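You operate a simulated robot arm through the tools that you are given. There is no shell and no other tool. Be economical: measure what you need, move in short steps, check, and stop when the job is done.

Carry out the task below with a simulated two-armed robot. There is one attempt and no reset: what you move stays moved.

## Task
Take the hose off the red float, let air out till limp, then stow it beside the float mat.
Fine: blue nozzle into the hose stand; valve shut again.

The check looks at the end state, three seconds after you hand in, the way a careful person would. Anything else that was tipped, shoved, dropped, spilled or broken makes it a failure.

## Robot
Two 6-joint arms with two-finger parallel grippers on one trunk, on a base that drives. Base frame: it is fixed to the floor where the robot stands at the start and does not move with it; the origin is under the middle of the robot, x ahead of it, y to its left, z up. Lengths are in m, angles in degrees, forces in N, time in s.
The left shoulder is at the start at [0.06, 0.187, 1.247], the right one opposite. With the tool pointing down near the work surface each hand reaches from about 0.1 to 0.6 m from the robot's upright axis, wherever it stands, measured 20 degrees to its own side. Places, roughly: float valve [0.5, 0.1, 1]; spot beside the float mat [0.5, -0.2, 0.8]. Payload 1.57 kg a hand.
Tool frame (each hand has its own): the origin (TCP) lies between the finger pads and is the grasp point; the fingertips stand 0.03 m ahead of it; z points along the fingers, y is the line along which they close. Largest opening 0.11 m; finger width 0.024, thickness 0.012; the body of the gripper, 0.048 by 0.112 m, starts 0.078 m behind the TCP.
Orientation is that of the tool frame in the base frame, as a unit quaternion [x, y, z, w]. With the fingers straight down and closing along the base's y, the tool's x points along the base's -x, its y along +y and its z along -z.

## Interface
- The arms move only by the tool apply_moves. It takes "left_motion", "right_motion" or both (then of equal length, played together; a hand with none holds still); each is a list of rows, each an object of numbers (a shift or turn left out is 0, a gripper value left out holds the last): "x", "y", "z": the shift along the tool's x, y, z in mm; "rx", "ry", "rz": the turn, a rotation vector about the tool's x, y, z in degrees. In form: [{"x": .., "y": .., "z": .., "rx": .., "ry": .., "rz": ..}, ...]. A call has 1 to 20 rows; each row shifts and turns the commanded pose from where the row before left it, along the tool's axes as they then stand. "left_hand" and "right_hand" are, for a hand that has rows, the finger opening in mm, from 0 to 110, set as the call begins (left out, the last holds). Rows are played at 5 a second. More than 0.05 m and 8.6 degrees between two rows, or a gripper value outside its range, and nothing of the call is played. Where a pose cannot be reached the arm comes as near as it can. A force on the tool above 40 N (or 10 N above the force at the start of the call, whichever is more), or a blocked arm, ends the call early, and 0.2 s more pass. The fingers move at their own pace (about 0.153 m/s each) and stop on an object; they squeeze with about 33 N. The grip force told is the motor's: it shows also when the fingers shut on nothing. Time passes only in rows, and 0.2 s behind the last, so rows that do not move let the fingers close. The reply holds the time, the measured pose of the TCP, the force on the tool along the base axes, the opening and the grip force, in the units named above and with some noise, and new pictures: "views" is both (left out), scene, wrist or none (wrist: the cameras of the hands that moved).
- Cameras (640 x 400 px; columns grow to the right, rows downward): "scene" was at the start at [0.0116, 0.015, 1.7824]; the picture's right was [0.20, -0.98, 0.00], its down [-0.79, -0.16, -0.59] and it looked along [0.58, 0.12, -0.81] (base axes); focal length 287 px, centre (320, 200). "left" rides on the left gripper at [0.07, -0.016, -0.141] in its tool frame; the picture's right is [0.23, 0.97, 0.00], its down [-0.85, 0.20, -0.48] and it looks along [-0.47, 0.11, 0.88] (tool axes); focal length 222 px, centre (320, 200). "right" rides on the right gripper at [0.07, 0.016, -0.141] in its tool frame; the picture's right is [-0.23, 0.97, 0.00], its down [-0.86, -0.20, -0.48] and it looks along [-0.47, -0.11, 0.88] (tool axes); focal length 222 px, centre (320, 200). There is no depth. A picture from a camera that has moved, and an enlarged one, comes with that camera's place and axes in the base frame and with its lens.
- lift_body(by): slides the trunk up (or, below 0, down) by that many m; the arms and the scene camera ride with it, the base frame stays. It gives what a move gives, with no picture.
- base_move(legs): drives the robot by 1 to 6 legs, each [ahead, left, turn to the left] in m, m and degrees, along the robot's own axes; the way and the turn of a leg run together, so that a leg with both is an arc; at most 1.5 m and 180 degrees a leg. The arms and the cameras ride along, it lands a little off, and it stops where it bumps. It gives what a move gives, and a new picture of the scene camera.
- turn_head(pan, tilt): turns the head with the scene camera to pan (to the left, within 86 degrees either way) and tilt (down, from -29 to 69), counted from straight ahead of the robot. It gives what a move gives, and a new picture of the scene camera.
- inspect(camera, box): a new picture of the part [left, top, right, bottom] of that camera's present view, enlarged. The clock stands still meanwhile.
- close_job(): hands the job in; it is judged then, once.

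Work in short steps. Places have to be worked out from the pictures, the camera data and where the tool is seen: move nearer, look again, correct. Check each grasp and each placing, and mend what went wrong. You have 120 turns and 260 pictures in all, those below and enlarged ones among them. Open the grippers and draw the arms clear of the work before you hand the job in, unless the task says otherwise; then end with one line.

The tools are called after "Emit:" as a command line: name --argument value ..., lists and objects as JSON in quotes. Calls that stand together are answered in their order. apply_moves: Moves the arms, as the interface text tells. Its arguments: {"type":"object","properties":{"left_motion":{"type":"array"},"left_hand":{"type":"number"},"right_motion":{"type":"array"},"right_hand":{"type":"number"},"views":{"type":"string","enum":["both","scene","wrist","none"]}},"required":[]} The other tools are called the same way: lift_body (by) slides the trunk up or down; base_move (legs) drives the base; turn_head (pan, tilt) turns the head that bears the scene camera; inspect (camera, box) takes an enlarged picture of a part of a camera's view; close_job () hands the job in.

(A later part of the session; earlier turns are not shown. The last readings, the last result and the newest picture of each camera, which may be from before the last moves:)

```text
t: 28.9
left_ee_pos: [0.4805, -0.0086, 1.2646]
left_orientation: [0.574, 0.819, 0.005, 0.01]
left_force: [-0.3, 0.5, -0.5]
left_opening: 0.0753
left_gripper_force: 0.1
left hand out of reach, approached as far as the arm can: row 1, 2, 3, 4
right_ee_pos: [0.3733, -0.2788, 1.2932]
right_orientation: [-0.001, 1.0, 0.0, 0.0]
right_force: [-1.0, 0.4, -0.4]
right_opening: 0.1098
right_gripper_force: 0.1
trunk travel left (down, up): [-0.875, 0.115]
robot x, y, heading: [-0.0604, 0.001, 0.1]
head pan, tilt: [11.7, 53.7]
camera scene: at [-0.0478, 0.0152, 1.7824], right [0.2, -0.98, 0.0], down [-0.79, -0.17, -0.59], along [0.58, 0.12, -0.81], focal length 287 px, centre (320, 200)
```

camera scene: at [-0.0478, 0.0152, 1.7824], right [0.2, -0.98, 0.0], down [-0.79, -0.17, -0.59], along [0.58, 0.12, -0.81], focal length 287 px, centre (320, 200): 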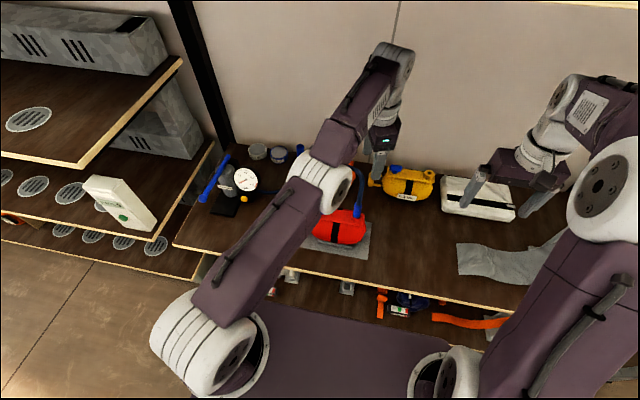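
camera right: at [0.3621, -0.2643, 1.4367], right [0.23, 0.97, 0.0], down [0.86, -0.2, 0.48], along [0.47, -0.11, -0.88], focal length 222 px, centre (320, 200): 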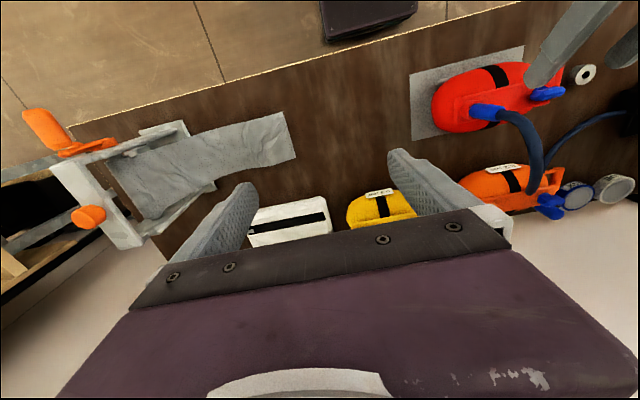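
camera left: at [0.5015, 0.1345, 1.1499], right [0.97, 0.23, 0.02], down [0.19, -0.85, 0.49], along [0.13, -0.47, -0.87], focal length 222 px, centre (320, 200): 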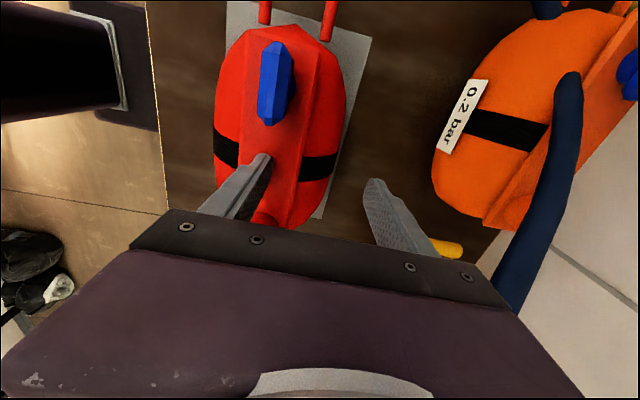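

Still straight. I'll head back toward the starting pose (left, inward and up) to re-bend the elbow.

Emit:
apply_moves --left_motion '[{"x": 44, "y": -5, "z": -12}, {"x": 44, "y": -5, "z": -12}, {"x": 44, "y": -5, "z": -12}, {"x": 44, "y": -15, "z": -12}, {"x": 30, "y": -38}, {"y": -48}, {"y": -48}, {}]' --views "scene"

```text
t: 30.8
left_ee_pos: [0.485, 0.013, 1.2784]
left_orientation: [0.573, 0.819, 0.005, 0.01]
left_force: [0.9, 0.0, 0.2]
left_opening: 0.0749
left_gripper_force: 0.0
left hand out of reach, approached as far as the arm can: row 1, 2, 3, 4, 5, 6, 7
right_ee_pos: [0.373, -0.2783, 1.2941]
right_orientation: [-0.001, 1.0, 0.001, -0.001]
right_force: [0.3, -0.2, -0.2]
right_opening: 0.11
right_gripper_force: 0.0
trunk travel left (down, up): [-0.875, 0.115]
robot x, y, heading: [-0.0558, -0.0006, 0.0]
head pan, tilt: [11.7, 53.7]
camera scene: at [-0.0481, 0.0151, 1.7824], right [0.2, -0.98, 0.0], down [-0.79, -0.17, -0.59], along [0.58, 0.12, -0.81], focal length 287 px, centre (320, 200)
```

scene: 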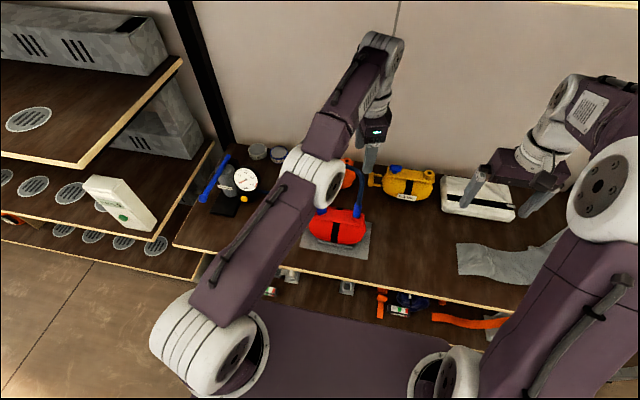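

Sideways moves are blocked too, so the wrist is probably tangled by the yaw. I'll unwind the yaw to zero, tilting along the way, and then test inward motion.

Emit:
apply_moves --left_motion '[{"rz": -8}, {"rz": -8}, {"rz": -8}, {"rz": -8}, {"rz": -8}, {"rz": -8}, {"rz": -8}, {"rz": -8}, {"rz": -6}, {"x": 40}, {"x": 40}, {}]' --views "none"

```text
t: 33.4
left_ee_pos: [0.4853, 0.0127, 1.2775]
left_orientation: [0.0, 1.0, 0.0, 0.012]
left_force: [-0.3, 0.6, 0.5]
left_opening: 0.0748
left_gripper_force: 0.1
left hand out of reach, approached as far as the arm can: row 10, 11
right_ee_pos: [0.3734, -0.2782, 1.2948]
right_orientation: [-0.001, 1.0, 0.0, 0.0]
right_force: [0.5, 0.4, 0.2]
right_opening: 0.11
right_gripper_force: 0.1
trunk travel left (down, up): [-0.875, 0.115]
robot x, y, heading: [-0.0602, 0.0036, -0.0]
head pan, tilt: [11.7, 53.7]
```

The yaw unwound cleanly, so the wrist roll is fine and the elbow is straight. I'll try tilting the tool, which makes the wrist centre move inward.

Emit:
apply_moves --left_motion '[{"ry": -8}, {"ry": -8}, {"ry": -8}, {}]' --views "none"

Emit:
apply_moves --left_motion '[{"z": -40}, {"z": -40}, {}]' --views "scene"

```text
t: 34.4
left_ee_pos: [0.4851, 0.0134, 1.2769]
left_orientation: [-0.001, 1.0, -0.001, 0.012]
left_force: [0.1, -0.4, -0.4]
left_opening: 0.075
left_gripper_force: 0.2
left hand out of reach, approached as far as the arm can: row 1, 2, 3
right_ee_pos: [0.3731, -0.2788, 1.2949]
right_orientation: [-0.001, 1.0, 0.0, 0.0]
right_force: [0.4, -0.7, 0.3]
right_opening: 0.1101
right_gripper_force: 0.1
trunk travel left (down, up): [-0.875, 0.115]
robot x, y, heading: [-0.062, 0.0019, 0.1]
head pan, tilt: [11.7, 53.7]
```

```text
t: 35.1
left_ee_pos: [0.4648, 0.0213, 1.3379]
left_orientation: [-0.001, 1.0, -0.001, 0.01]
left_force: [-0.6, -0.2, -0.3]
left_opening: 0.0751
left_gripper_force: 0.0
left hand out of reach, approached as far as the arm can: row 1, 2
right_ee_pos: [0.3737, -0.2777, 1.2944]
right_orientation: [-0.001, 1.0, 0.0, 0.0]
right_force: [0.0, 0.3, 0.1]
right_opening: 0.1102
right_gripper_force: 0.1
trunk travel left (down, up): [-0.875, 0.115]
robot x, y, heading: [-0.0564, 0.0008, -0.1]
head pan, tilt: [11.7, 53.7]
camera scene: at [-0.0476, 0.015, 1.7823], right [0.2, -0.98, 0.0], down [-0.79, -0.17, -0.59], along [0.58, 0.12, -0.81], focal length 287 px, centre (320, 200)
```

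scene: 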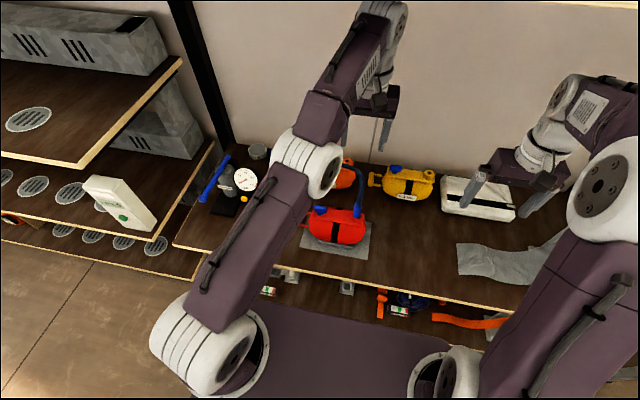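

Going up only pushes the elbow straighter, while downward motion should bend it. I'll back the base off so the space below the hand is clear, then descend.

Emit:
base_move --legs '[[-0.16, 0, 0]]'

Emit:
apply_moves --left_motion '[{"z": 45}, {"z": 45}, {"z": 45}, {"z": 45}, {"z": 45}, {}]' --views "scene"

```text
t: 36.6
left_ee_pos: [0.3059, 0.0215, 1.3367]
left_orientation: [0.0, 1.0, -0.001, 0.009]
left_force: [0.4, 0.8, -0.1]
left_opening: 0.075
left_gripper_force: 0.0
right_ee_pos: [0.2143, -0.2788, 1.2941]
right_orientation: [0.0, 1.0, -0.001, -0.002]
right_force: [0.2, -0.5, -0.6]
right_opening: 0.1097
right_gripper_force: 0.1
trunk travel left (down, up): [-0.875, 0.115]
robot x, y, heading: [-0.225, 0.003, 0.1]
head pan, tilt: [11.7, 53.7]
camera scene: at [-0.2048, 0.0147, 1.7823], right [0.2, -0.98, 0.0], down [-0.79, -0.17, -0.59], along [0.58, 0.12, -0.81], focal length 287 px, centre (320, 200)
```

scene: 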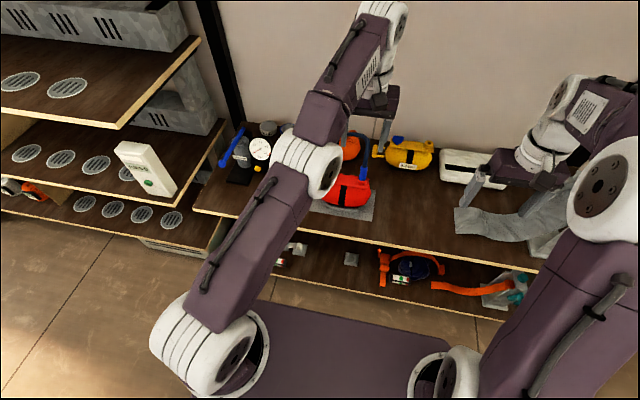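

```text
t: 38.0
left_ee_pos: [0.3032, 0.0202, 1.327]
left_orientation: [-0.001, 1.0, -0.001, 0.01]
left_force: [0.3, -0.7, 0.3]
left_opening: 0.0747
left_gripper_force: 0.0
left hand out of reach, approached as far as the arm can: row 1, 2, 3, 4, 5
right_ee_pos: [0.2118, -0.279, 1.2951]
right_orientation: [0.0, 1.0, 0.001, 0.0]
right_force: [-0.8, 0.1, 0.2]
right_opening: 0.1098
right_gripper_force: 0.1
trunk travel left (down, up): [-0.875, 0.115]
robot x, y, heading: [-0.2212, 0.0009, 0.1]
head pan, tilt: [11.7, 53.7]
camera scene: at [-0.2101, 0.0148, 1.7824], right [0.21, -0.98, 0.0], down [-0.79, -0.17, -0.59], along [0.58, 0.12, -0.81], focal length 287 px, centre (320, 200)
```

scene: 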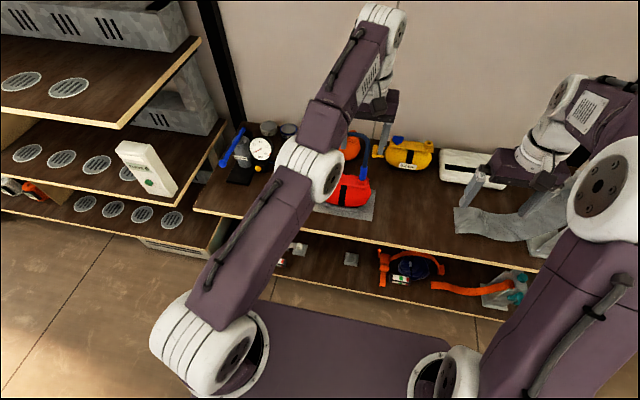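

The elbow is hanging low with the wrist pitch at its limit. I'll rotate the tool forward about the wrist centre, so the TCP swings forward and up, to relieve the wrist.

Emit:
apply_moves --left_motion '[{"ry": -8, "x": -28}, {"ry": -8, "x": -28}, {"ry": -8, "x": -28}, {"ry": -8, "x": -28}, {}]' --views "scene"

```text
t: 39.2
left_ee_pos: [0.4306, 0.0142, 1.3634]
left_orientation: [-0.001, 0.959, 0.0, 0.284]
left_force: [-0.7, -1.1, 1.0]
left_opening: 0.0746
left_gripper_force: 0.1
left hand out of reach, approached as far as the arm can: row 1, 2, 3, 4
right_ee_pos: [0.2111, -0.2778, 1.2955]
right_orientation: [0.0, 1.0, 0.0, 0.0]
right_force: [0.6, 0.8, 0.0]
right_opening: 0.1098
right_gripper_force: 0.0
trunk travel left (down, up): [-0.875, 0.115]
robot x, y, heading: [-0.221, -0.0021, 0.1]
head pan, tilt: [11.7, 53.7]
camera scene: at [-0.2097, 0.0148, 1.7824], right [0.21, -0.98, 0.0], down [-0.79, -0.17, -0.59], along [0.58, 0.12, -0.81], focal length 287 px, centre (320, 200)
```

scene: 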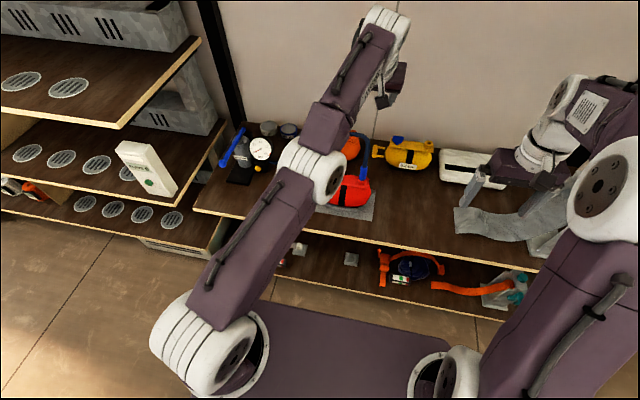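

Tilt works now and the wrist is off its limit. I'll pull straight back along the tool to bend the elbow.

Emit:
apply_moves --left_motion '[{"x": 20, "z": -35}, {"x": 20, "z": -35}, {"x": 20, "z": -35}, {"x": 20, "z": -35}, {}]' --views "scene"

```text
t: 40.4
left_ee_pos: [0.3445, -0.0116, 1.4752]
left_orientation: [-0.002, 0.959, 0.0, 0.284]
left_force: [-0.2, -0.8, -0.7]
left_opening: 0.075
left_gripper_force: 0.1
left hand out of reach, approached as far as the arm can: row 1, 2, 3, 4
right_ee_pos: [0.2116, -0.2772, 1.2944]
right_orientation: [-0.001, 1.0, 0.0, 0.0]
right_force: [-0.5, 0.5, -0.2]
right_opening: 0.1098
right_gripper_force: 0.0
trunk travel left (down, up): [-0.875, 0.115]
robot x, y, heading: [-0.218, 0.0018, -0.2]
head pan, tilt: [11.7, 53.7]
camera scene: at [-0.2096, 0.0148, 1.7824], right [0.21, -0.98, 0.0], down [-0.79, -0.17, -0.59], along [0.58, 0.12, -0.81], focal length 287 px, centre (320, 200)
```

scene: 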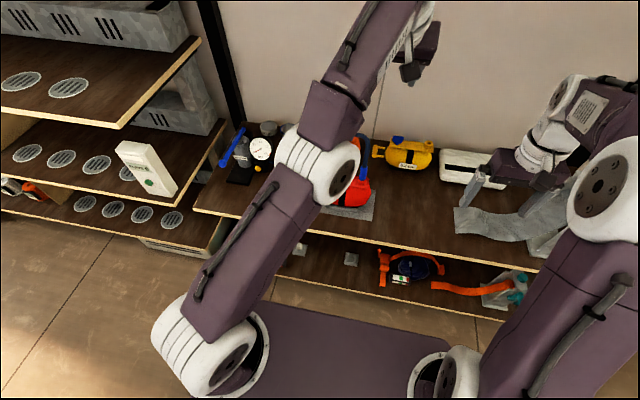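

With the pitch now free, I'll command straight down with a slight inward pull so the elbow bends naturally.

Emit:
apply_moves --left_motion '[{"x": 22, "z": 34}, {"x": 22, "z": 34}, {"x": 22, "z": 34}, {"x": 22, "z": 34}, {"x": 22, "z": 34}, {}]' --views "scene"

```text
t: 41.8
left_ee_pos: [0.417, -0.0514, 1.3265]
left_orientation: [-0.001, 0.959, -0.001, 0.284]
left_force: [0.0, -0.6, -0.4]
left_opening: 0.0752
left_gripper_force: 0.3
left hand out of reach, approached as far as the arm can: row 1, 2, 3, 4, 5
right_ee_pos: [0.2103, -0.2778, 1.2962]
right_orientation: [-0.001, 1.0, 0.0, 0.0]
right_force: [-0.8, -0.1, -0.4]
right_opening: 0.1098
right_gripper_force: 0.0
trunk travel left (down, up): [-0.875, 0.115]
robot x, y, heading: [-0.2184, -0.0006, -0.1]
head pan, tilt: [11.7, 53.7]
camera scene: at [-0.2099, 0.015, 1.7824], right [0.21, -0.98, 0.0], down [-0.79, -0.17, -0.59], along [0.58, 0.12, -0.81], focal length 287 px, centre (320, 200)
```

scene: 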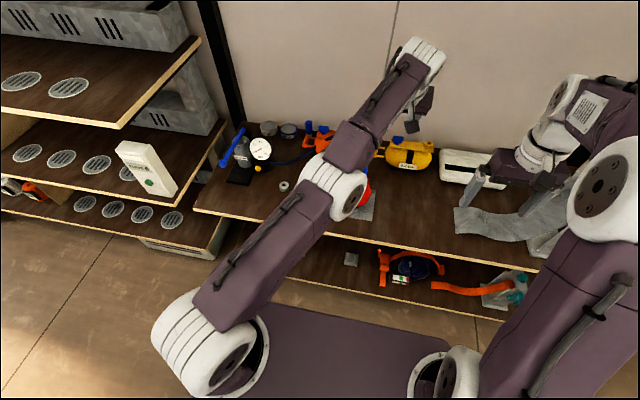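

It is projecting radially onto the reach sphere, so it's a true straight-arm singularity. I'll push repeatedly toward the shoulder so the elbow bend can grow.

Emit:
apply_moves --left_motion '[{"x": 39, "y": 18, "z": 2}, {"x": 39, "y": 18, "z": 2}, {"x": 39, "y": 18, "z": 2}, {"x": 39, "y": 18, "z": 2}, {"x": 39, "y": 18, "z": 2}, {"x": 39, "y": 18, "z": 2}, {}]' --views "none"

Emit:
apply_moves --left_motion '[{"ry": -8}, {"ry": -8}, {"ry": -8}, {}]' --views "none"

```text
t: 43.4
left_ee_pos: [0.428, -0.0552, 1.2948]
left_orientation: [-0.002, 0.958, 0.0, 0.285]
left_force: [-0.2, 0.2, 1.1]
left_opening: 0.0747
left_gripper_force: 0.0
left hand out of reach, approached as far as the arm can: row 1, 2, 3, 4, 5, 6
right_ee_pos: [0.2111, -0.2781, 1.295]
right_orientation: [-0.001, 1.0, 0.0, -0.001]
right_force: [-0.5, 0.6, 1.2]
right_opening: 0.1101
right_gripper_force: 0.0
trunk travel left (down, up): [-0.875, 0.115]
robot x, y, heading: [-0.2202, -0.0004, -0.3]
head pan, tilt: [11.7, 53.7]
```

```text
t: 44.4
left_ee_pos: [0.4917, -0.0919, 1.3138]
left_orientation: [-0.002, 0.878, -0.001, 0.479]
left_force: [0.9, 0.0, -0.4]
left_opening: 0.0749
left_gripper_force: 0.0
left hand out of reach, approached as far as the arm can: row 1, 2, 3
right_ee_pos: [0.2118, -0.2781, 1.2949]
right_orientation: [-0.001, 1.0, 0.0, 0.001]
right_force: [-0.7, -0.1, -0.3]
right_opening: 0.1098
right_gripper_force: 0.2
trunk travel left (down, up): [-0.875, 0.115]
robot x, y, heading: [-0.2261, 0.0002, 0.2]
head pan, tilt: [11.7, 53.7]
```

The orientation moves freely but the position stays on the sphere. I'll back off a little more, then tilt the tool back past vertical so the saturated wrist forces the elbow to bend.

Emit:
base_move --legs '[[-0.15, 0, 0]]'

Emit:
apply_moves --left_motion '[{"ry": 8}, {"ry": 8}, {"ry": 8}, {"ry": 8}, {"ry": 8}, {"ry": 8}, {"ry": 8}, {"ry": 8}, {"ry": 8}, {"ry": 8}, {"ry": 8}]' --views "scene"

```text
t: 45.8
left_ee_pos: [0.3467, -0.0936, 1.3121]
left_orientation: [-0.002, 0.878, 0.001, 0.478]
left_force: [-0.2, 0.1, 0.7]
left_opening: 0.0748
left_gripper_force: 0.2
right_ee_pos: [0.0665, -0.2778, 1.2941]
right_orientation: [0.0, 1.0, 0.0, 0.0]
right_force: [-0.6, 0.8, 0.0]
right_opening: 0.1098
right_gripper_force: 0.1
trunk travel left (down, up): [-0.875, 0.115]
robot x, y, heading: [-0.3712, 0.0024, -0.2]
head pan, tilt: [11.7, 53.7]
camera scene: at [-0.3541, 0.0147, 1.7823], right [0.2, -0.98, 0.0], down [-0.79, -0.16, -0.59], along [0.58, 0.12, -0.81], focal length 287 px, centre (320, 200)
```

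scene: 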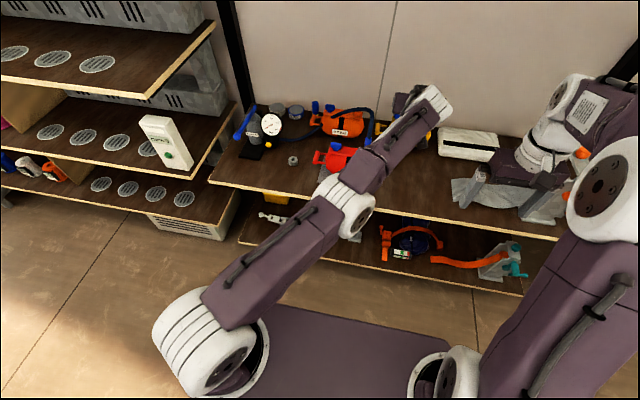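

```text
t: 48.1
left_ee_pos: [0.0998, 0.0111, 1.2642]
left_orientation: [-0.001, 0.986, -0.001, -0.166]
left_force: [-0.6, -1.3, 0.3]
left_opening: 0.0751
left_gripper_force: 0.1
left hand out of reach, approached as far as the arm can: row 1, 2, 3, 4, 5, 6, 7, 8, 9, 10, 11
right_ee_pos: [0.0639, -0.2791, 1.2946]
right_orientation: [0.0, 1.0, 0.0, -0.001]
right_force: [-0.1, 0.2, -0.8]
right_opening: 0.1099
right_gripper_force: 0.1
trunk travel left (down, up): [-0.875, 0.115]
robot x, y, heading: [-0.3697, -0.0, 0.0]
head pan, tilt: [11.7, 53.7]
camera scene: at [-0.3576, 0.0146, 1.7824], right [0.2, -0.98, 0.0], down [-0.79, -0.16, -0.59], along [0.58, 0.12, -0.81], focal length 287 px, centre (320, 200)
```

scene: 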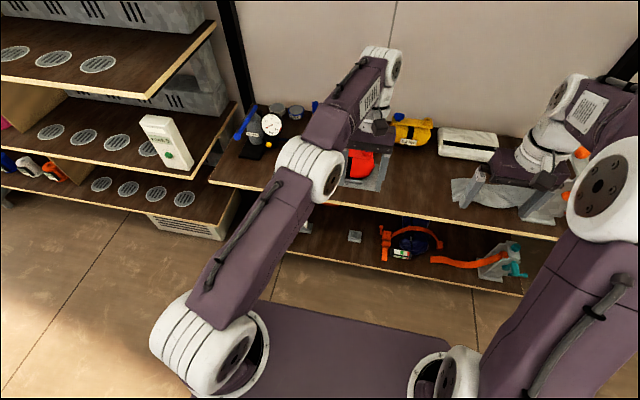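

It has tilted 19° past vertical. I'll tilt a bit further and then test whether a downward move is unflagged.

Emit:
apply_moves --left_motion '[{"ry": 8}, {"ry": 8}, {"ry": 8}, {}]' --views "none"

Emit:
apply_moves --left_motion '[{"z": 40}, {"z": 40}, {}]' --views "scene"

```text
t: 49.1
left_ee_pos: [0.0218, 0.0321, 1.2336]
left_orientation: [-0.002, 0.931, -0.002, -0.364]
left_force: [0.0, -0.9, -0.2]
left_opening: 0.0747
left_gripper_force: 0.1
left hand out of reach, approached as far as the arm can: row 1, 2, 3
right_ee_pos: [0.063, -0.2785, 1.2943]
right_orientation: [-0.001, 1.0, 0.0, 0.0]
right_force: [0.3, -0.8, 0.1]
right_opening: 0.1098
right_gripper_force: 0.1
trunk travel left (down, up): [-0.875, 0.115]
robot x, y, heading: [-0.3724, -0.0031, 0.0]
head pan, tilt: [11.7, 53.7]
```

```text
t: 50.0
left_ee_pos: [-0.0312, 0.0324, 1.1746]
left_orientation: [-0.002, 0.931, -0.001, -0.365]
left_force: [0.1, 1.2, 0.0]
left_opening: 0.0748
left_gripper_force: 0.1
right_ee_pos: [0.0639, -0.2785, 1.2942]
right_orientation: [-0.001, 1.0, 0.0, 0.0]
right_force: [-0.4, 1.0, 0.4]
right_opening: 0.1101
right_gripper_force: 0.1
trunk travel left (down, up): [-0.875, 0.115]
robot x, y, heading: [-0.3687, -0.0007, -0.2]
head pan, tilt: [11.7, 53.7]
camera scene: at [-0.3574, 0.0148, 1.7824], right [0.2, -0.98, 0.0], down [-0.79, -0.16, -0.59], along [0.58, 0.12, -0.81], focal length 287 px, centre (320, 200)
```

scene: 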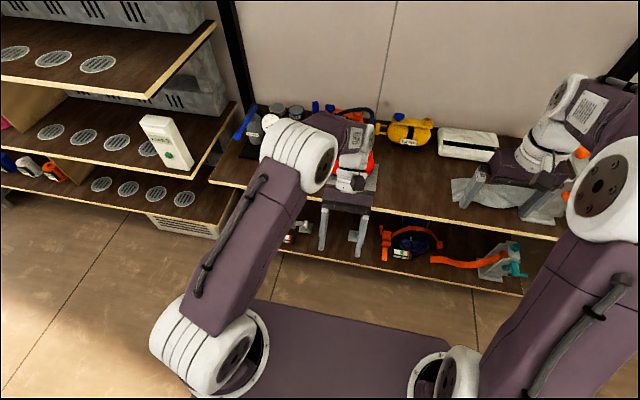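

The elbow is bent again and moves are unflagged. I'll restore the tool to vertical and raise it, and from here I'll keep the hand within about 0.5 m of the shoulder.

Emit:
apply_moves --left_motion '[{"ry": -7.1, "z": -10}, {"ry": -7.1, "z": -10}, {"ry": -7.1, "z": -10}, {"ry": -7.1, "z": -10}, {"ry": -7.1, "z": -10}, {"ry": -7.2, "z": -10}, {}]' --views "none"

Emit:
apply_moves --left_motion '[{"rz": 8.2, "y": 10}, {"rz": 8.2, "y": 10}, {"rz": 8.2}, {"rz": 8.2}, {"rz": 8.2}, {"rz": 8.2}, {"rz": 8.2}, {"rz": 8.2}, {"rz": 8.2}, {"rz": 8.2}, {"rz": 8}, {}]' --views "scene"

```text
t: 51.5
left_ee_pos: [-0.0065, 0.0335, 1.2281]
left_orientation: [-0.002, 1.0, -0.001, -0.001]
left_force: [-0.4, -0.3, 0.3]
left_opening: 0.075
left_gripper_force: 0.1
right_ee_pos: [0.0637, -0.2793, 1.2941]
right_orientation: [-0.001, 1.0, 0.0, 0.0]
right_force: [0.4, -0.3, 0.4]
right_opening: 0.1101
right_gripper_force: 0.0
trunk travel left (down, up): [-0.875, 0.115]
robot x, y, heading: [-0.3646, -0.002, 0.2]
head pan, tilt: [11.7, 53.7]
```

```text
t: 54.1
left_ee_pos: [-0.0058, 0.0533, 1.2285]
left_orientation: [0.706, 0.708, -0.002, 0.0]
left_force: [-0.3, -0.2, 0.6]
left_opening: 0.075
left_gripper_force: 0.1
right_ee_pos: [0.0627, -0.279, 1.2946]
right_orientation: [-0.002, 1.0, 0.0, 0.0]
right_force: [0.0, -0.5, -0.4]
right_opening: 0.1098
right_gripper_force: 0.0
trunk travel left (down, up): [-0.875, 0.115]
robot x, y, heading: [-0.3706, 0.0009, -0.1]
head pan, tilt: [11.7, 53.7]
camera scene: at [-0.3583, 0.0147, 1.7824], right [0.2, -0.98, 0.0], down [-0.79, -0.16, -0.59], along [0.58, 0.12, -0.81], focal length 287 px, centre (320, 200)
```

scene: 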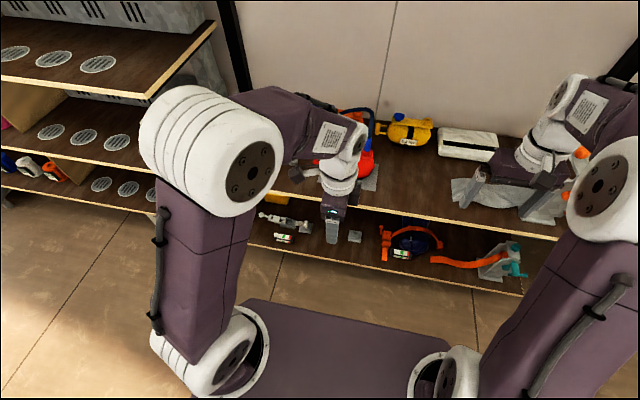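

The elbow is high again. I'm driving forward to the starting base position, with both hands high and retracted.

Emit:
base_move --legs '[[0.36, 0, 0]]'

Emit:
apply_moves --left_motion '[{"x": 8, "y": 40}, {"x": 8, "y": 40}, {"y": 30}, {}]' --views "wrist"

```text
t: 56.5
left_ee_pos: [0.3496, 0.0521, 1.2302]
left_orientation: [0.707, 0.707, -0.001, 0.001]
left_force: [-0.9, 0.2, 1.0]
left_opening: 0.0752
left_gripper_force: 0.0
right_ee_pos: [0.4173, -0.2789, 1.2962]
right_orientation: [-0.001, 1.0, 0.0, 0.0]
right_force: [-0.2, -0.6, 0.0]
right_opening: 0.11
right_gripper_force: 0.0
trunk travel left (down, up): [-0.875, 0.115]
robot x, y, heading: [-0.0133, -0.0035, -0.1]
head pan, tilt: [11.7, 53.7]
camera scene: at [-0.0045, 0.0147, 1.7824], right [0.2, -0.98, 0.0], down [-0.79, -0.16, -0.59], along [0.58, 0.12, -0.81], focal length 287 px, centre (320, 200)
```

scene: 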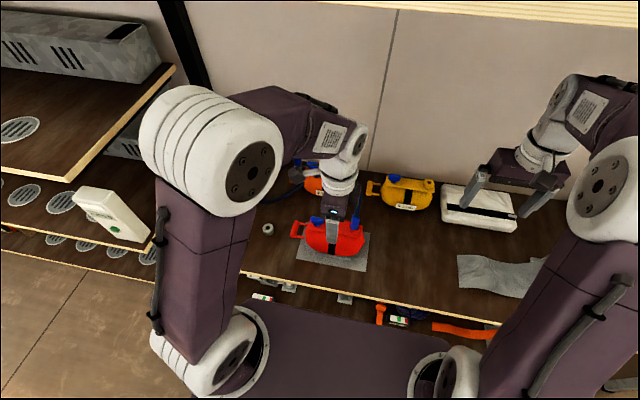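

```text
t: 57.5
left_ee_pos: [0.4626, 0.0682, 1.2297]
left_orientation: [0.707, 0.707, -0.002, -0.001]
left_force: [0.0, -0.8, -0.5]
left_opening: 0.075
left_gripper_force: 0.0
right_ee_pos: [0.4205, -0.2773, 1.2941]
right_orientation: [0.0, 1.0, 0.0, 0.0]
right_force: [-0.2, -0.6, 0.3]
right_opening: 0.11
right_gripper_force: 0.1
trunk travel left (down, up): [-0.875, 0.115]
robot x, y, heading: [-0.015, 0.002, -0.1]
head pan, tilt: [11.7, 53.7]
camera left: at [0.4455, 0.1382, 1.3699], right [0.97, 0.23, 0.0], down [0.2, -0.85, 0.48], along [0.11, -0.47, -0.88], focal length 222 px, centre (320, 200)
```

left: 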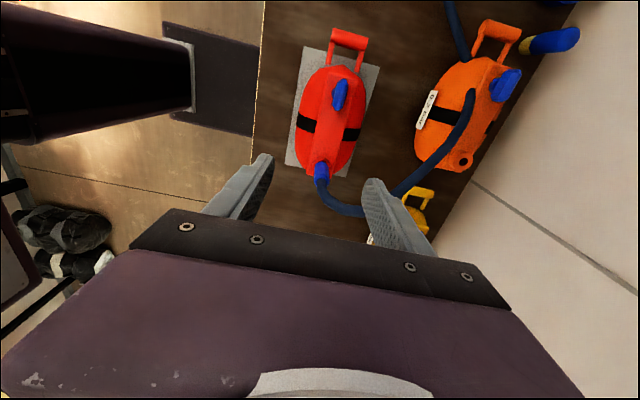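

It reaches properly now. I'm moving +16 mm in x and down to z≈1.04, then checking alignment before descending onto the plate.

Emit:
apply_moves --left_motion '[{"y": 16, "z": 30}, {"z": 40}, {"z": 40}, {"z": 40}, {"z": 40}, {}]' --views "wrist"

Emit:
inspect --camera "scene" --box '[280, 180, 400, 280]'

Emit:
inspect --camera "left" --box '[240, 0, 460, 250]'

```text
t: 58.9
left_ee_pos: [0.4762, 0.0679, 1.0389]
left_orientation: [0.706, 0.708, -0.001, 0.0]
left_force: [0.2, -0.1, 0.3]
left_opening: 0.0748
left_gripper_force: 0.1
right_ee_pos: [0.419, -0.2785, 1.2946]
right_orientation: [0.0, 1.0, 0.0, 0.0]
right_force: [-0.2, 0.2, 0.2]
right_opening: 0.11
right_gripper_force: 0.0
trunk travel left (down, up): [-0.875, 0.115]
robot x, y, heading: [-0.0157, 0.0022, -0.1]
head pan, tilt: [11.7, 53.7]
camera left: at [0.4607, 0.1375, 1.1786], right [0.97, 0.23, 0.0], down [0.2, -0.85, 0.48], along [0.11, -0.47, -0.88], focal length 222 px, centre (320, 200)
```

left: 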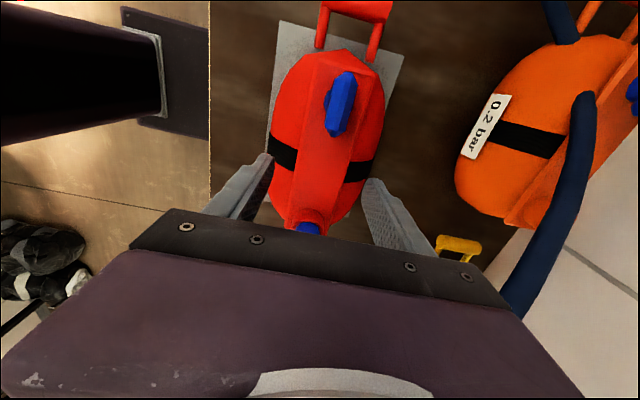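

```text
4.00 times, centred on (340, 230) of scene
camera zoom: at [-0.002, 0.0147, 1.7824], right [0.2, -0.98, 0.0], down [-0.79, -0.16, -0.59], along [0.58, 0.12, -0.81], focal length 1147 px, centre (240, 80)
```

zoom: 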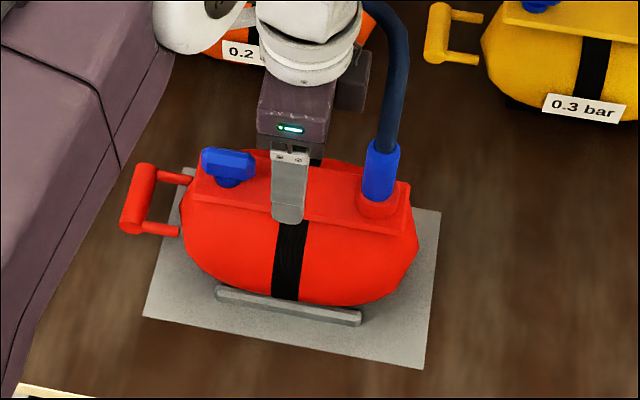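

```text
1.60 times, centred on (350, 125) of left
camera zoom: at [0.4607, 0.1375, 1.1786], right [0.97, 0.23, 0.0], down [0.2, -0.85, 0.48], along [0.11, -0.47, -0.88], focal length 355 px, centre (272, 320)
```

zoom: 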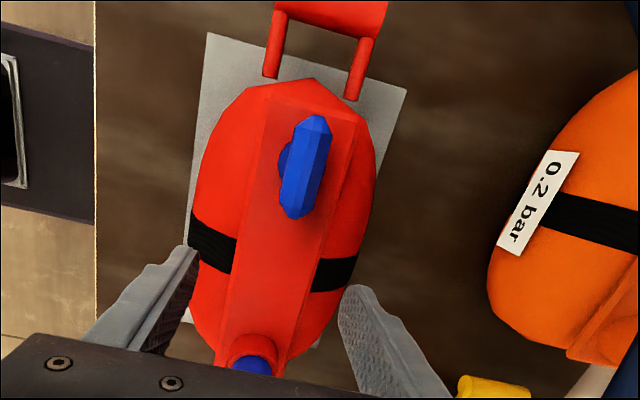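

The plate is centred between the fingers, about 3 mm off. I'm descending in small steps to z≈0.985.

Emit:
apply_moves --left_motion '[{"y": 3, "z": 10}, {"z": 10}, {"z": 10}, {"z": 8}, {"z": 8}, {"z": 6}, {}]' --views "wrist"

Emit:
inspect --camera "scene" --box '[280, 180, 400, 280]'

```text
t: 60.5
left_ee_pos: [0.4786, 0.0682, 0.9903]
left_orientation: [0.706, 0.708, 0.001, 0.003]
left_force: [-0.3, 3.9, 38.1]
left_opening: 0.0782
left_gripper_force: 33.1
right_ee_pos: [0.4154, -0.2793, 1.2974]
right_orientation: [0.0, 1.0, 0.0, 0.002]
right_force: [0.4, 0.4, 0.4]
right_opening: 0.1102
right_gripper_force: 0.1
trunk travel left (down, up): [-0.875, 0.115]
robot x, y, heading: [-0.0135, -0.0015, 0.1]
head pan, tilt: [11.7, 53.7]
camera left: at [0.4609, 0.1374, 1.1307], right [0.97, 0.23, 0.01], down [0.2, -0.85, 0.48], along [0.11, -0.47, -0.88], focal length 222 px, centre (320, 200)
```

left: 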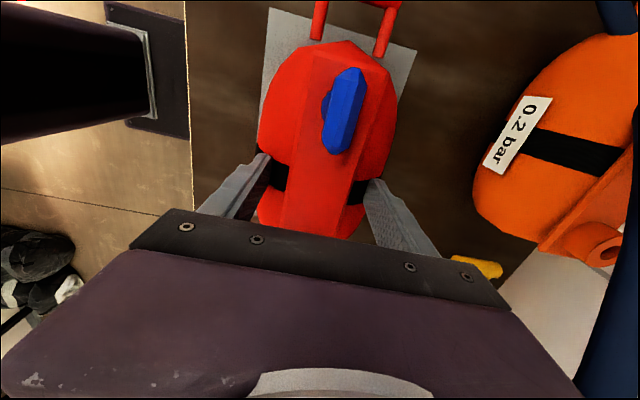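

```text
4.00 times, centred on (340, 230) of scene
camera zoom: at [-0.0076, 0.0148, 1.783], right [0.2, -0.98, 0.0], down [-0.79, -0.16, -0.59], along [0.58, 0.12, -0.8], focal length 1147 px, centre (240, 80)
```

zoom: 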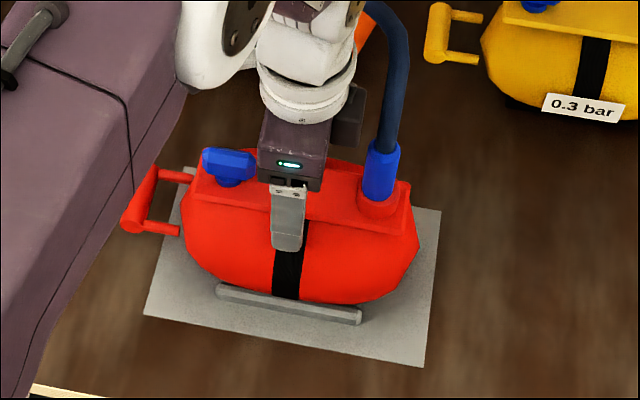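

The fingertips bottomed on the body's shoulders below the plate, at 38 N. I'll ease up 6 mm and close on the plate.

Emit:
apply_moves --left_motion '[{"z": -6}, {}]' --views "none"

Emit:
apply_moves --left_motion '[{}, {}, {}]' --left_hand 0 --views "wrist"

```text
t: 61.0
left_ee_pos: [0.4779, 0.0672, 0.9929]
left_orientation: [0.707, 0.708, -0.001, -0.001]
left_force: [3.3, -2.3, 7.4]
left_opening: 0.0783
left_gripper_force: 1.3
right_ee_pos: [0.4166, -0.2795, 1.2967]
right_orientation: [0.0, 1.0, 0.0, 0.001]
right_force: [-1.1, 0.3, 0.0]
right_opening: 0.1101
right_gripper_force: 0.1
trunk travel left (down, up): [-0.875, 0.115]
robot x, y, heading: [-0.0114, 0.0023, -0.3]
head pan, tilt: [11.7, 53.7]
```

```text
t: 61.9
left_ee_pos: [0.4781, 0.067, 0.9952]
left_orientation: [0.707, 0.707, 0.0, 0.001]
left_force: [2.7, 1.8, 37.0]
left_opening: 0.0687
left_gripper_force: 32.9
right_ee_pos: [0.4166, -0.2794, 1.2959]
right_orientation: [0.001, 1.0, -0.001, 0.001]
right_force: [-0.2, -0.7, 0.2]
right_opening: 0.1101
right_gripper_force: 0.2
trunk travel left (down, up): [-0.875, 0.115]
robot x, y, heading: [-0.0084, -0.0007, -0.0]
head pan, tilt: [11.7, 53.7]
camera left: at [0.461, 0.1371, 1.1355], right [0.97, 0.23, 0.0], down [0.2, -0.85, 0.48], along [0.11, -0.47, -0.88], focal length 222 px, centre (320, 200)
```

left: 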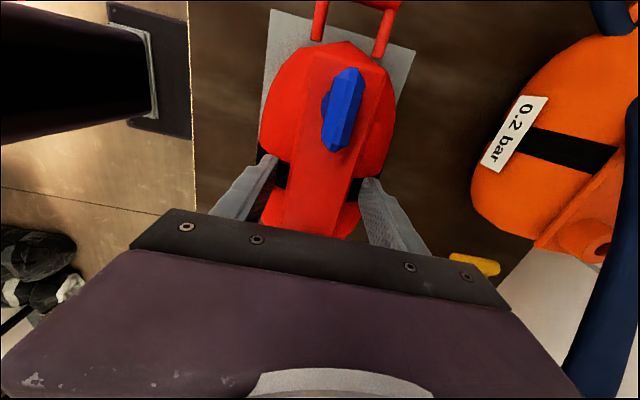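

The closing fingers wedge on the sloped body at 69 mm. I'll lift in 3 mm steps so they slide in to grip the plate edges.

Emit:
apply_moves --left_motion '[{"z": -3}, {"z": -3}, {"z": -3}, {"z": -2}, {}]' --views "wrist"

Emit:
inspect --camera "scene" --box '[280, 180, 400, 280]'

```text
t: 63.0
left_ee_pos: [0.4773, 0.0669, 1.0043]
left_orientation: [0.706, 0.708, -0.001, 0.0]
left_force: [-0.9, -2.8, 18.9]
left_opening: 0.0515
left_gripper_force: 33.6
right_ee_pos: [0.4183, -0.2795, 1.2953]
right_orientation: [0.0, 1.0, 0.0, 0.001]
right_force: [-0.8, -0.3, 1.0]
right_opening: 0.1101
right_gripper_force: 0.1
trunk travel left (down, up): [-0.875, 0.115]
robot x, y, heading: [-0.0116, -0.0026, 0.2]
head pan, tilt: [11.7, 53.7]
camera left: at [0.4613, 0.1367, 1.1445], right [0.97, 0.23, 0.0], down [0.2, -0.85, 0.48], along [0.11, -0.47, -0.88], focal length 222 px, centre (320, 200)
```

left: 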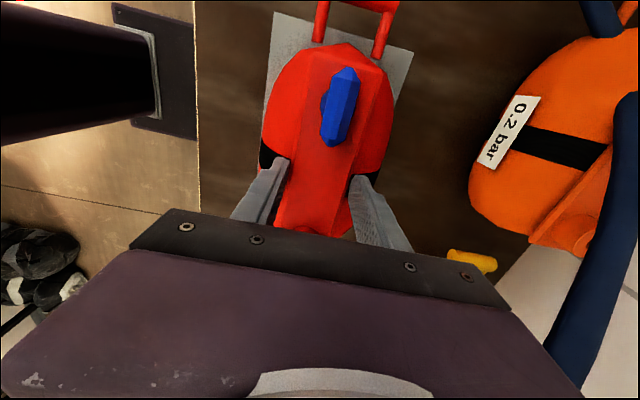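

```text
4.00 times, centred on (340, 230) of scene
camera zoom: at [-0.0047, 0.0137, 1.7823], right [0.2, -0.98, 0.0], down [-0.79, -0.16, -0.59], along [0.58, 0.12, -0.81], focal length 1147 px, centre (240, 80)
```

zoom: 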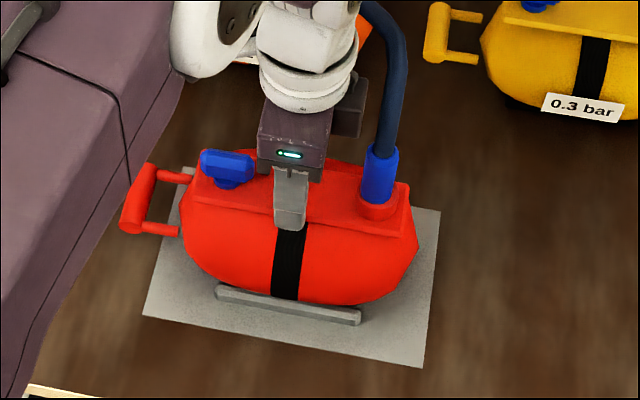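

The left hand now pinches the plate at a 51 mm opening and presses lightly. I'm orienting the right hand to approach the nozzle from the -y side: yaw -90°, then tilt 50°.

Emit:
apply_moves --right_motion '[{"rz": -8.2}, {"rz": -8.2}, {"rz": -8.2}, {"rz": -8.2}, {"rz": -8.2}, {"rz": -8.2}, {"rz": -8.2}, {"rz": -8.2}, {"rz": -8.2}, {"rz": -8.2}, {"rz": -8}, {"ry": -7.1}, {"ry": -7.1}, {"ry": -7.1}, {"ry": -7.1}, {"ry": -7.1}, {"ry": -7.1}, {"ry": -7.4}, {}]' --right_hand 70

```text
t: 67.0
left_ee_pos: [0.4786, 0.0667, 1.0038]
left_orientation: [0.706, 0.708, -0.001, 0.0]
left_force: [0.3, -1.1, 22.5]
left_opening: 0.05
left_gripper_force: 33.1
right_ee_pos: [0.4159, -0.2788, 1.2958]
right_orientation: [0.641, -0.64, -0.298, -0.3]
right_force: [-0.1, -0.1, 0.6]
right_opening: 0.07
right_gripper_force: 0.2
trunk travel left (down, up): [-0.875, 0.115]
robot x, y, heading: [-0.0143, -0.0042, 0.1]
head pan, tilt: [11.7, 53.7]
camera scene: at [-0.0048, 0.0144, 1.7825], right [0.2, -0.98, 0.0], down [-0.79, -0.16, -0.59], along [0.58, 0.12, -0.81], focal length 287 px, centre (320, 200)
camera right: at [0.4002, -0.4332, 1.3339], right [-0.97, 0.15, 0.17], down [0.2, 0.18, 0.96], along [0.11, 0.97, -0.21], focal length 222 px, centre (320, 200)
```

scene: 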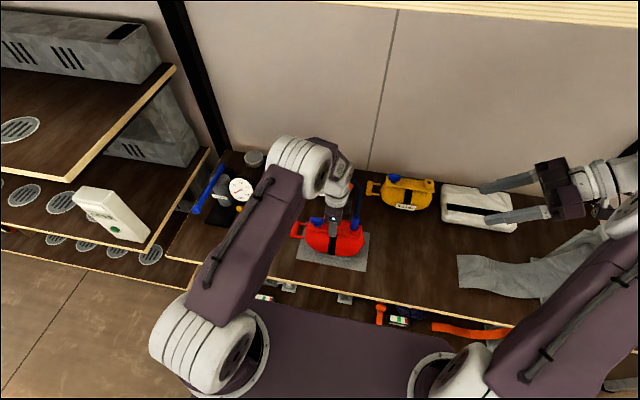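
right: 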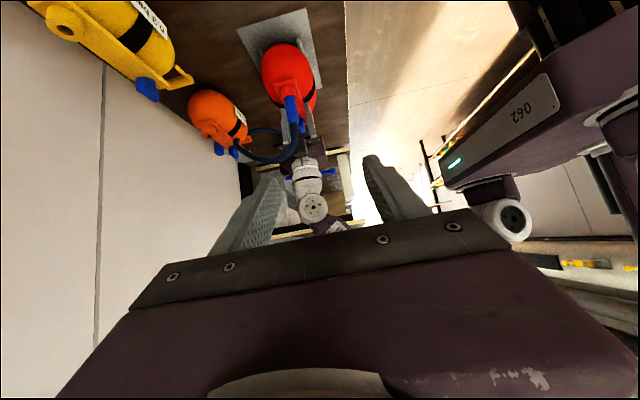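

Orientation achieved. I'm moving the right hand to a pre-grasp 12 cm back from the nozzle along its fingers.

Emit:
apply_moves --right_motion '[{"x": 10, "y": -32}, {"x": 11, "y": -33}, {"z": 44}, {"z": 44}, {"z": 44}, {"z": 44}, {"z": 44}, {"z": 44}, {}]'

Emit:
inspect --camera "scene" --box '[290, 150, 450, 280]'

```text
t: 69.0
left_ee_pos: [0.4794, 0.0672, 1.0049]
left_orientation: [0.707, 0.707, -0.001, 0.001]
left_force: [4.0, 2.1, 29.5]
left_opening: 0.0496
left_gripper_force: 32.9
right_ee_pos: [0.483, -0.0911, 1.1103]
right_orientation: [-0.64, 0.642, 0.297, 0.301]
right_force: [0.2, -0.6, 0.1]
right_opening: 0.0696
right_gripper_force: 0.1
trunk travel left (down, up): [-0.875, 0.115]
robot x, y, heading: [-0.0099, 0.0013, -0.0]
head pan, tilt: [11.7, 53.7]
camera scene: at [-0.0047, 0.0142, 1.7825], right [0.2, -0.98, 0.0], down [-0.79, -0.16, -0.59], along [0.58, 0.12, -0.81], focal length 287 px, centre (320, 200)
camera right: at [0.4652, -0.2454, 1.1482], right [-0.97, 0.15, 0.17], down [0.2, 0.18, 0.96], along [0.11, 0.97, -0.21], focal length 222 px, centre (320, 200)
```

scene: 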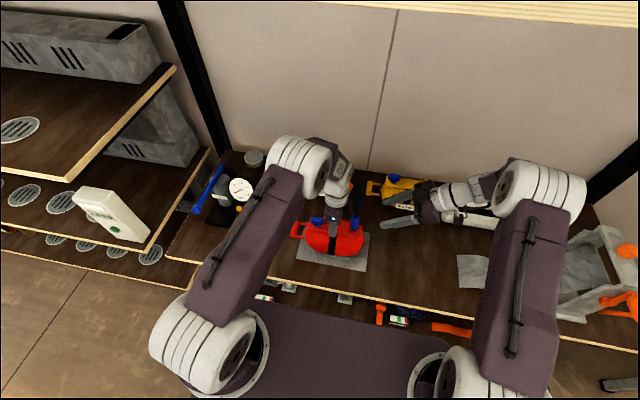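
right: 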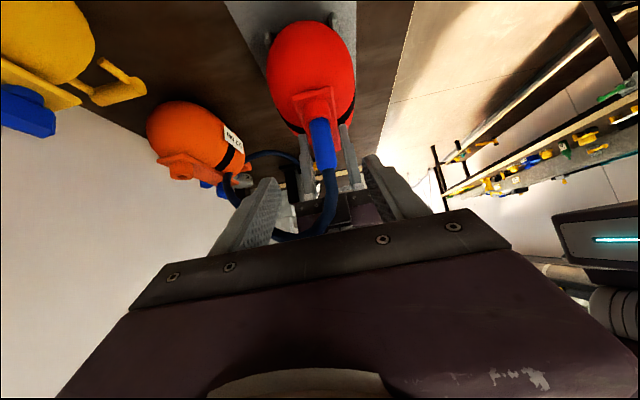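

```text
3.08 times, centred on (370, 215) of scene
camera zoom: at [-0.0047, 0.0142, 1.7825], right [0.2, -0.98, 0.0], down [-0.79, -0.16, -0.59], along [0.58, 0.12, -0.81], focal length 882 px, centre (166, 154)
```

zoom: 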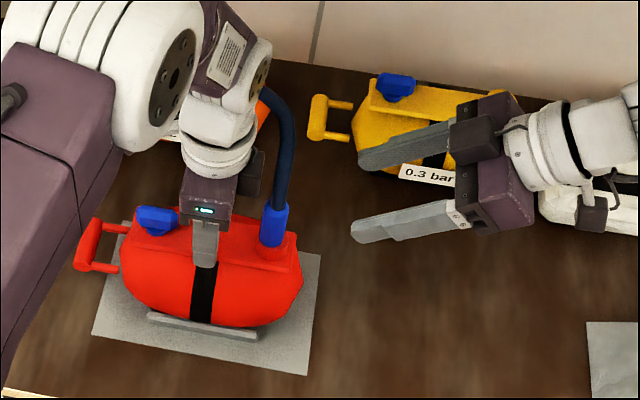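

The right wrist view puts the nozzle at x≈0.478, z≈1.02, in line with the fingers. I'm advancing 125 mm and closing.

Emit:
apply_moves --right_motion '[{"y": 4, "z": 40}, {"z": 40}, {"z": 25}, {"z": 20}, {}]' --views "wrist"

Emit:
inspect --camera "scene" --box '[290, 170, 430, 280]'

```text
t: 70.2
left_ee_pos: [0.4799, 0.0666, 1.0045]
left_orientation: [0.707, 0.707, 0.0, 0.0]
left_force: [4.9, 1.7, 31.3]
left_opening: 0.0498
left_gripper_force: 33.3
right_ee_pos: [0.4789, 0.0064, 1.0305]
right_orientation: [0.641, -0.641, -0.298, -0.299]
right_force: [-0.8, 0.1, 0.2]
right_opening: 0.0698
right_gripper_force: 0.1
trunk travel left (down, up): [-0.875, 0.115]
robot x, y, heading: [-0.0121, -0.0008, 0.1]
head pan, tilt: [11.7, 53.7]
camera right: at [0.4617, -0.1484, 1.0681], right [-0.97, 0.15, 0.17], down [0.2, 0.18, 0.96], along [0.11, 0.97, -0.21], focal length 222 px, centre (320, 200)
```

right: 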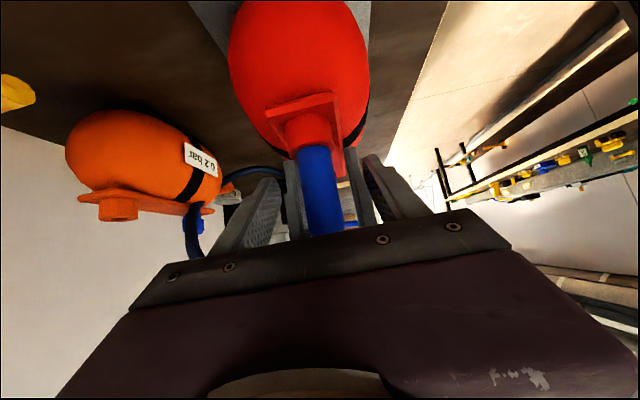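

```text
3.64 times, centred on (360, 225) of scene
camera zoom: at [-0.0047, 0.0143, 1.7825], right [0.2, -0.98, 0.0], down [-0.79, -0.16, -0.59], along [0.58, 0.12, -0.81], focal length 1043 px, centre (174, 109)
```

zoom: 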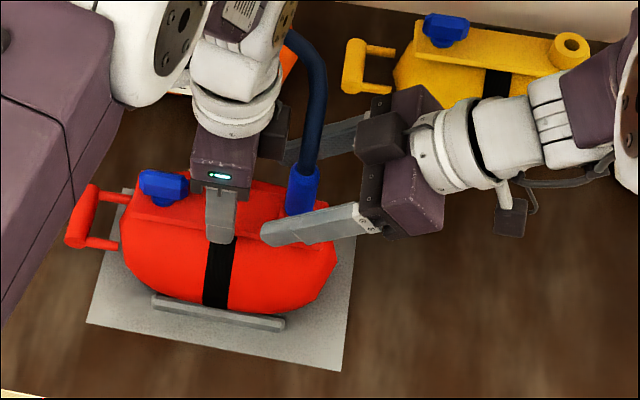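

The nozzle is between the right fingers. I'm closing the grip.

Emit:
apply_moves --right_motion '[{}, {}, {}]' --right_hand 0 --views "none"

Emit:
apply_moves --right_motion '[{"x": -3.8, "z": -3.2}, {"x": -3.8, "z": -3.2}, {"x": -3.8, "z": -3.2}, {}]' --views "wrist"

Emit:
inspect --camera "scene" --box '[290, 170, 430, 280]'

```text
t: 71.0
left_ee_pos: [0.4781, 0.0679, 1.0041]
left_orientation: [0.707, 0.707, 0.0, 0.0]
left_force: [6.0, -2.3, 31.7]
left_opening: 0.0496
left_gripper_force: 33.2
right_ee_pos: [0.4801, 0.0059, 1.0295]
right_orientation: [0.641, -0.641, -0.298, -0.3]
right_force: [0.3, -0.7, 0.8]
right_opening: 0.0241
right_gripper_force: 32.6
trunk travel left (down, up): [-0.875, 0.115]
robot x, y, heading: [-0.0103, 0.0018, -0.2]
head pan, tilt: [11.7, 53.7]
```

```text
t: 72.0
left_ee_pos: [0.4797, 0.068, 1.0048]
left_orientation: [0.706, 0.708, -0.001, 0.0]
left_force: [6.0, 1.4, 32.4]
left_opening: 0.0499
left_gripper_force: 33.5
right_ee_pos: [0.4786, 0.005, 1.0443]
right_orientation: [0.641, -0.64, -0.299, -0.299]
right_force: [-0.4, 0.2, 0.2]
right_opening: 0.0239
right_gripper_force: 33.1
trunk travel left (down, up): [-0.875, 0.115]
robot x, y, heading: [-0.0157, 0.0042, 0.2]
head pan, tilt: [11.7, 53.7]
camera right: at [0.4618, -0.1489, 1.0826], right [-0.97, 0.15, 0.17], down [0.2, 0.18, 0.96], along [0.11, 0.97, -0.21], focal length 222 px, centre (320, 200)
```

right: 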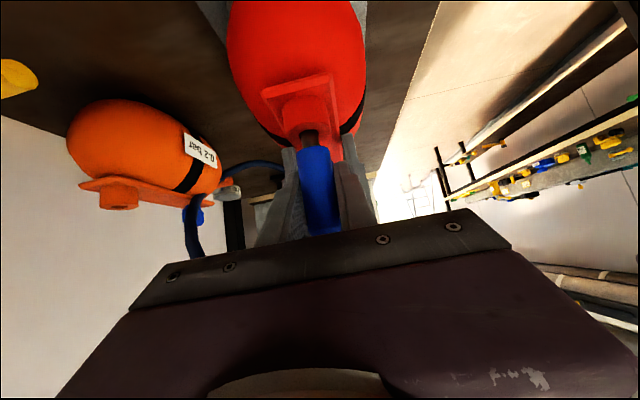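

```text
3.64 times, centred on (360, 225) of scene
camera zoom: at [-0.0045, 0.0142, 1.7825], right [0.2, -0.98, 0.0], down [-0.79, -0.16, -0.59], along [0.58, 0.12, -0.81], focal length 1043 px, centre (174, 109)
```

zoom: 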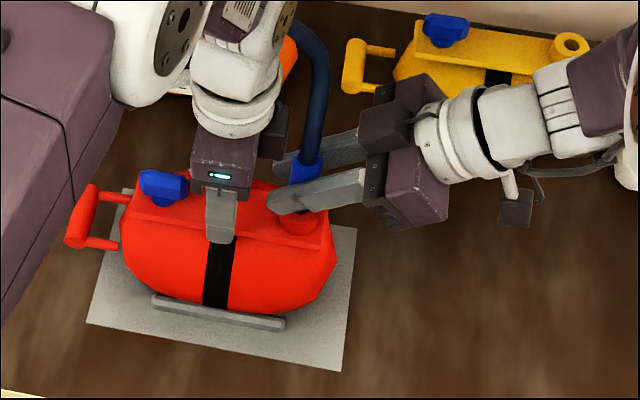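

A dark stem now shows between the nozzle and the socket, so it is coming out while the float stays down. I'm lifting further.

Emit:
apply_moves --right_motion '[{"x": -11.5, "z": -9.6}, {"x": -11.5, "z": -9.6}, {"x": -15, "z": -13}, {"x": -15, "z": -13}, {"x": -15, "z": -13}, {}]' --views "wrist"

Emit:
inspect --camera "scene" --box '[290, 170, 430, 280]'

```text
t: 72.9
left_ee_pos: [0.48, 0.0663, 1.0052]
left_orientation: [0.706, 0.708, -0.001, -0.001]
left_force: [-2.7, -1.0, 7.8]
left_opening: 0.0501
left_gripper_force: 33.1
right_ee_pos: [0.4788, 0.002, 1.0889]
right_orientation: [-0.642, 0.644, 0.295, 0.294]
right_force: [-0.2, 0.3, -0.8]
right_opening: 0.0241
right_gripper_force: 33.3
trunk travel left (down, up): [-0.875, 0.115]
robot x, y, heading: [-0.0132, 0.0023, 0.1]
head pan, tilt: [11.7, 53.7]
stopped in row 4 (left hand): the force on the tool passed its limit (the readings are from after the stop); the commanded pose is now the measured one
camera right: at [0.4611, -0.1519, 1.1298], right [-0.97, 0.15, 0.17], down [0.2, 0.2, 0.96], along [0.11, 0.97, -0.22], focal length 222 px, centre (320, 200)
```

right: 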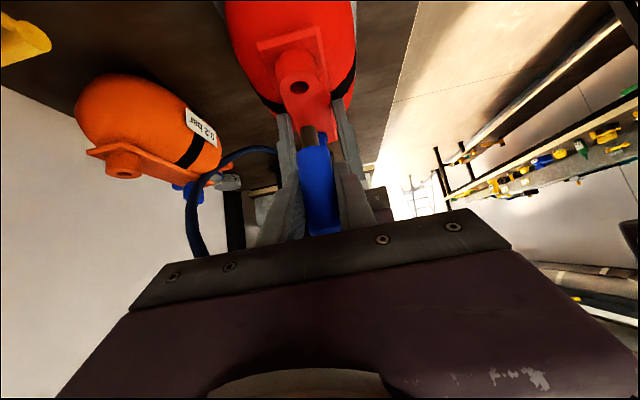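

```text
3.64 times, centred on (360, 225) of scene
camera zoom: at [-0.0031, 0.0144, 1.7819], right [0.2, -0.98, 0.0], down [-0.79, -0.16, -0.59], along [0.58, 0.12, -0.81], focal length 1043 px, centre (174, 109)
```

zoom: 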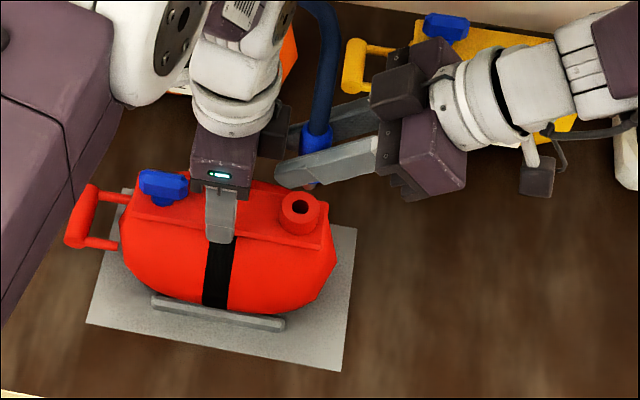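

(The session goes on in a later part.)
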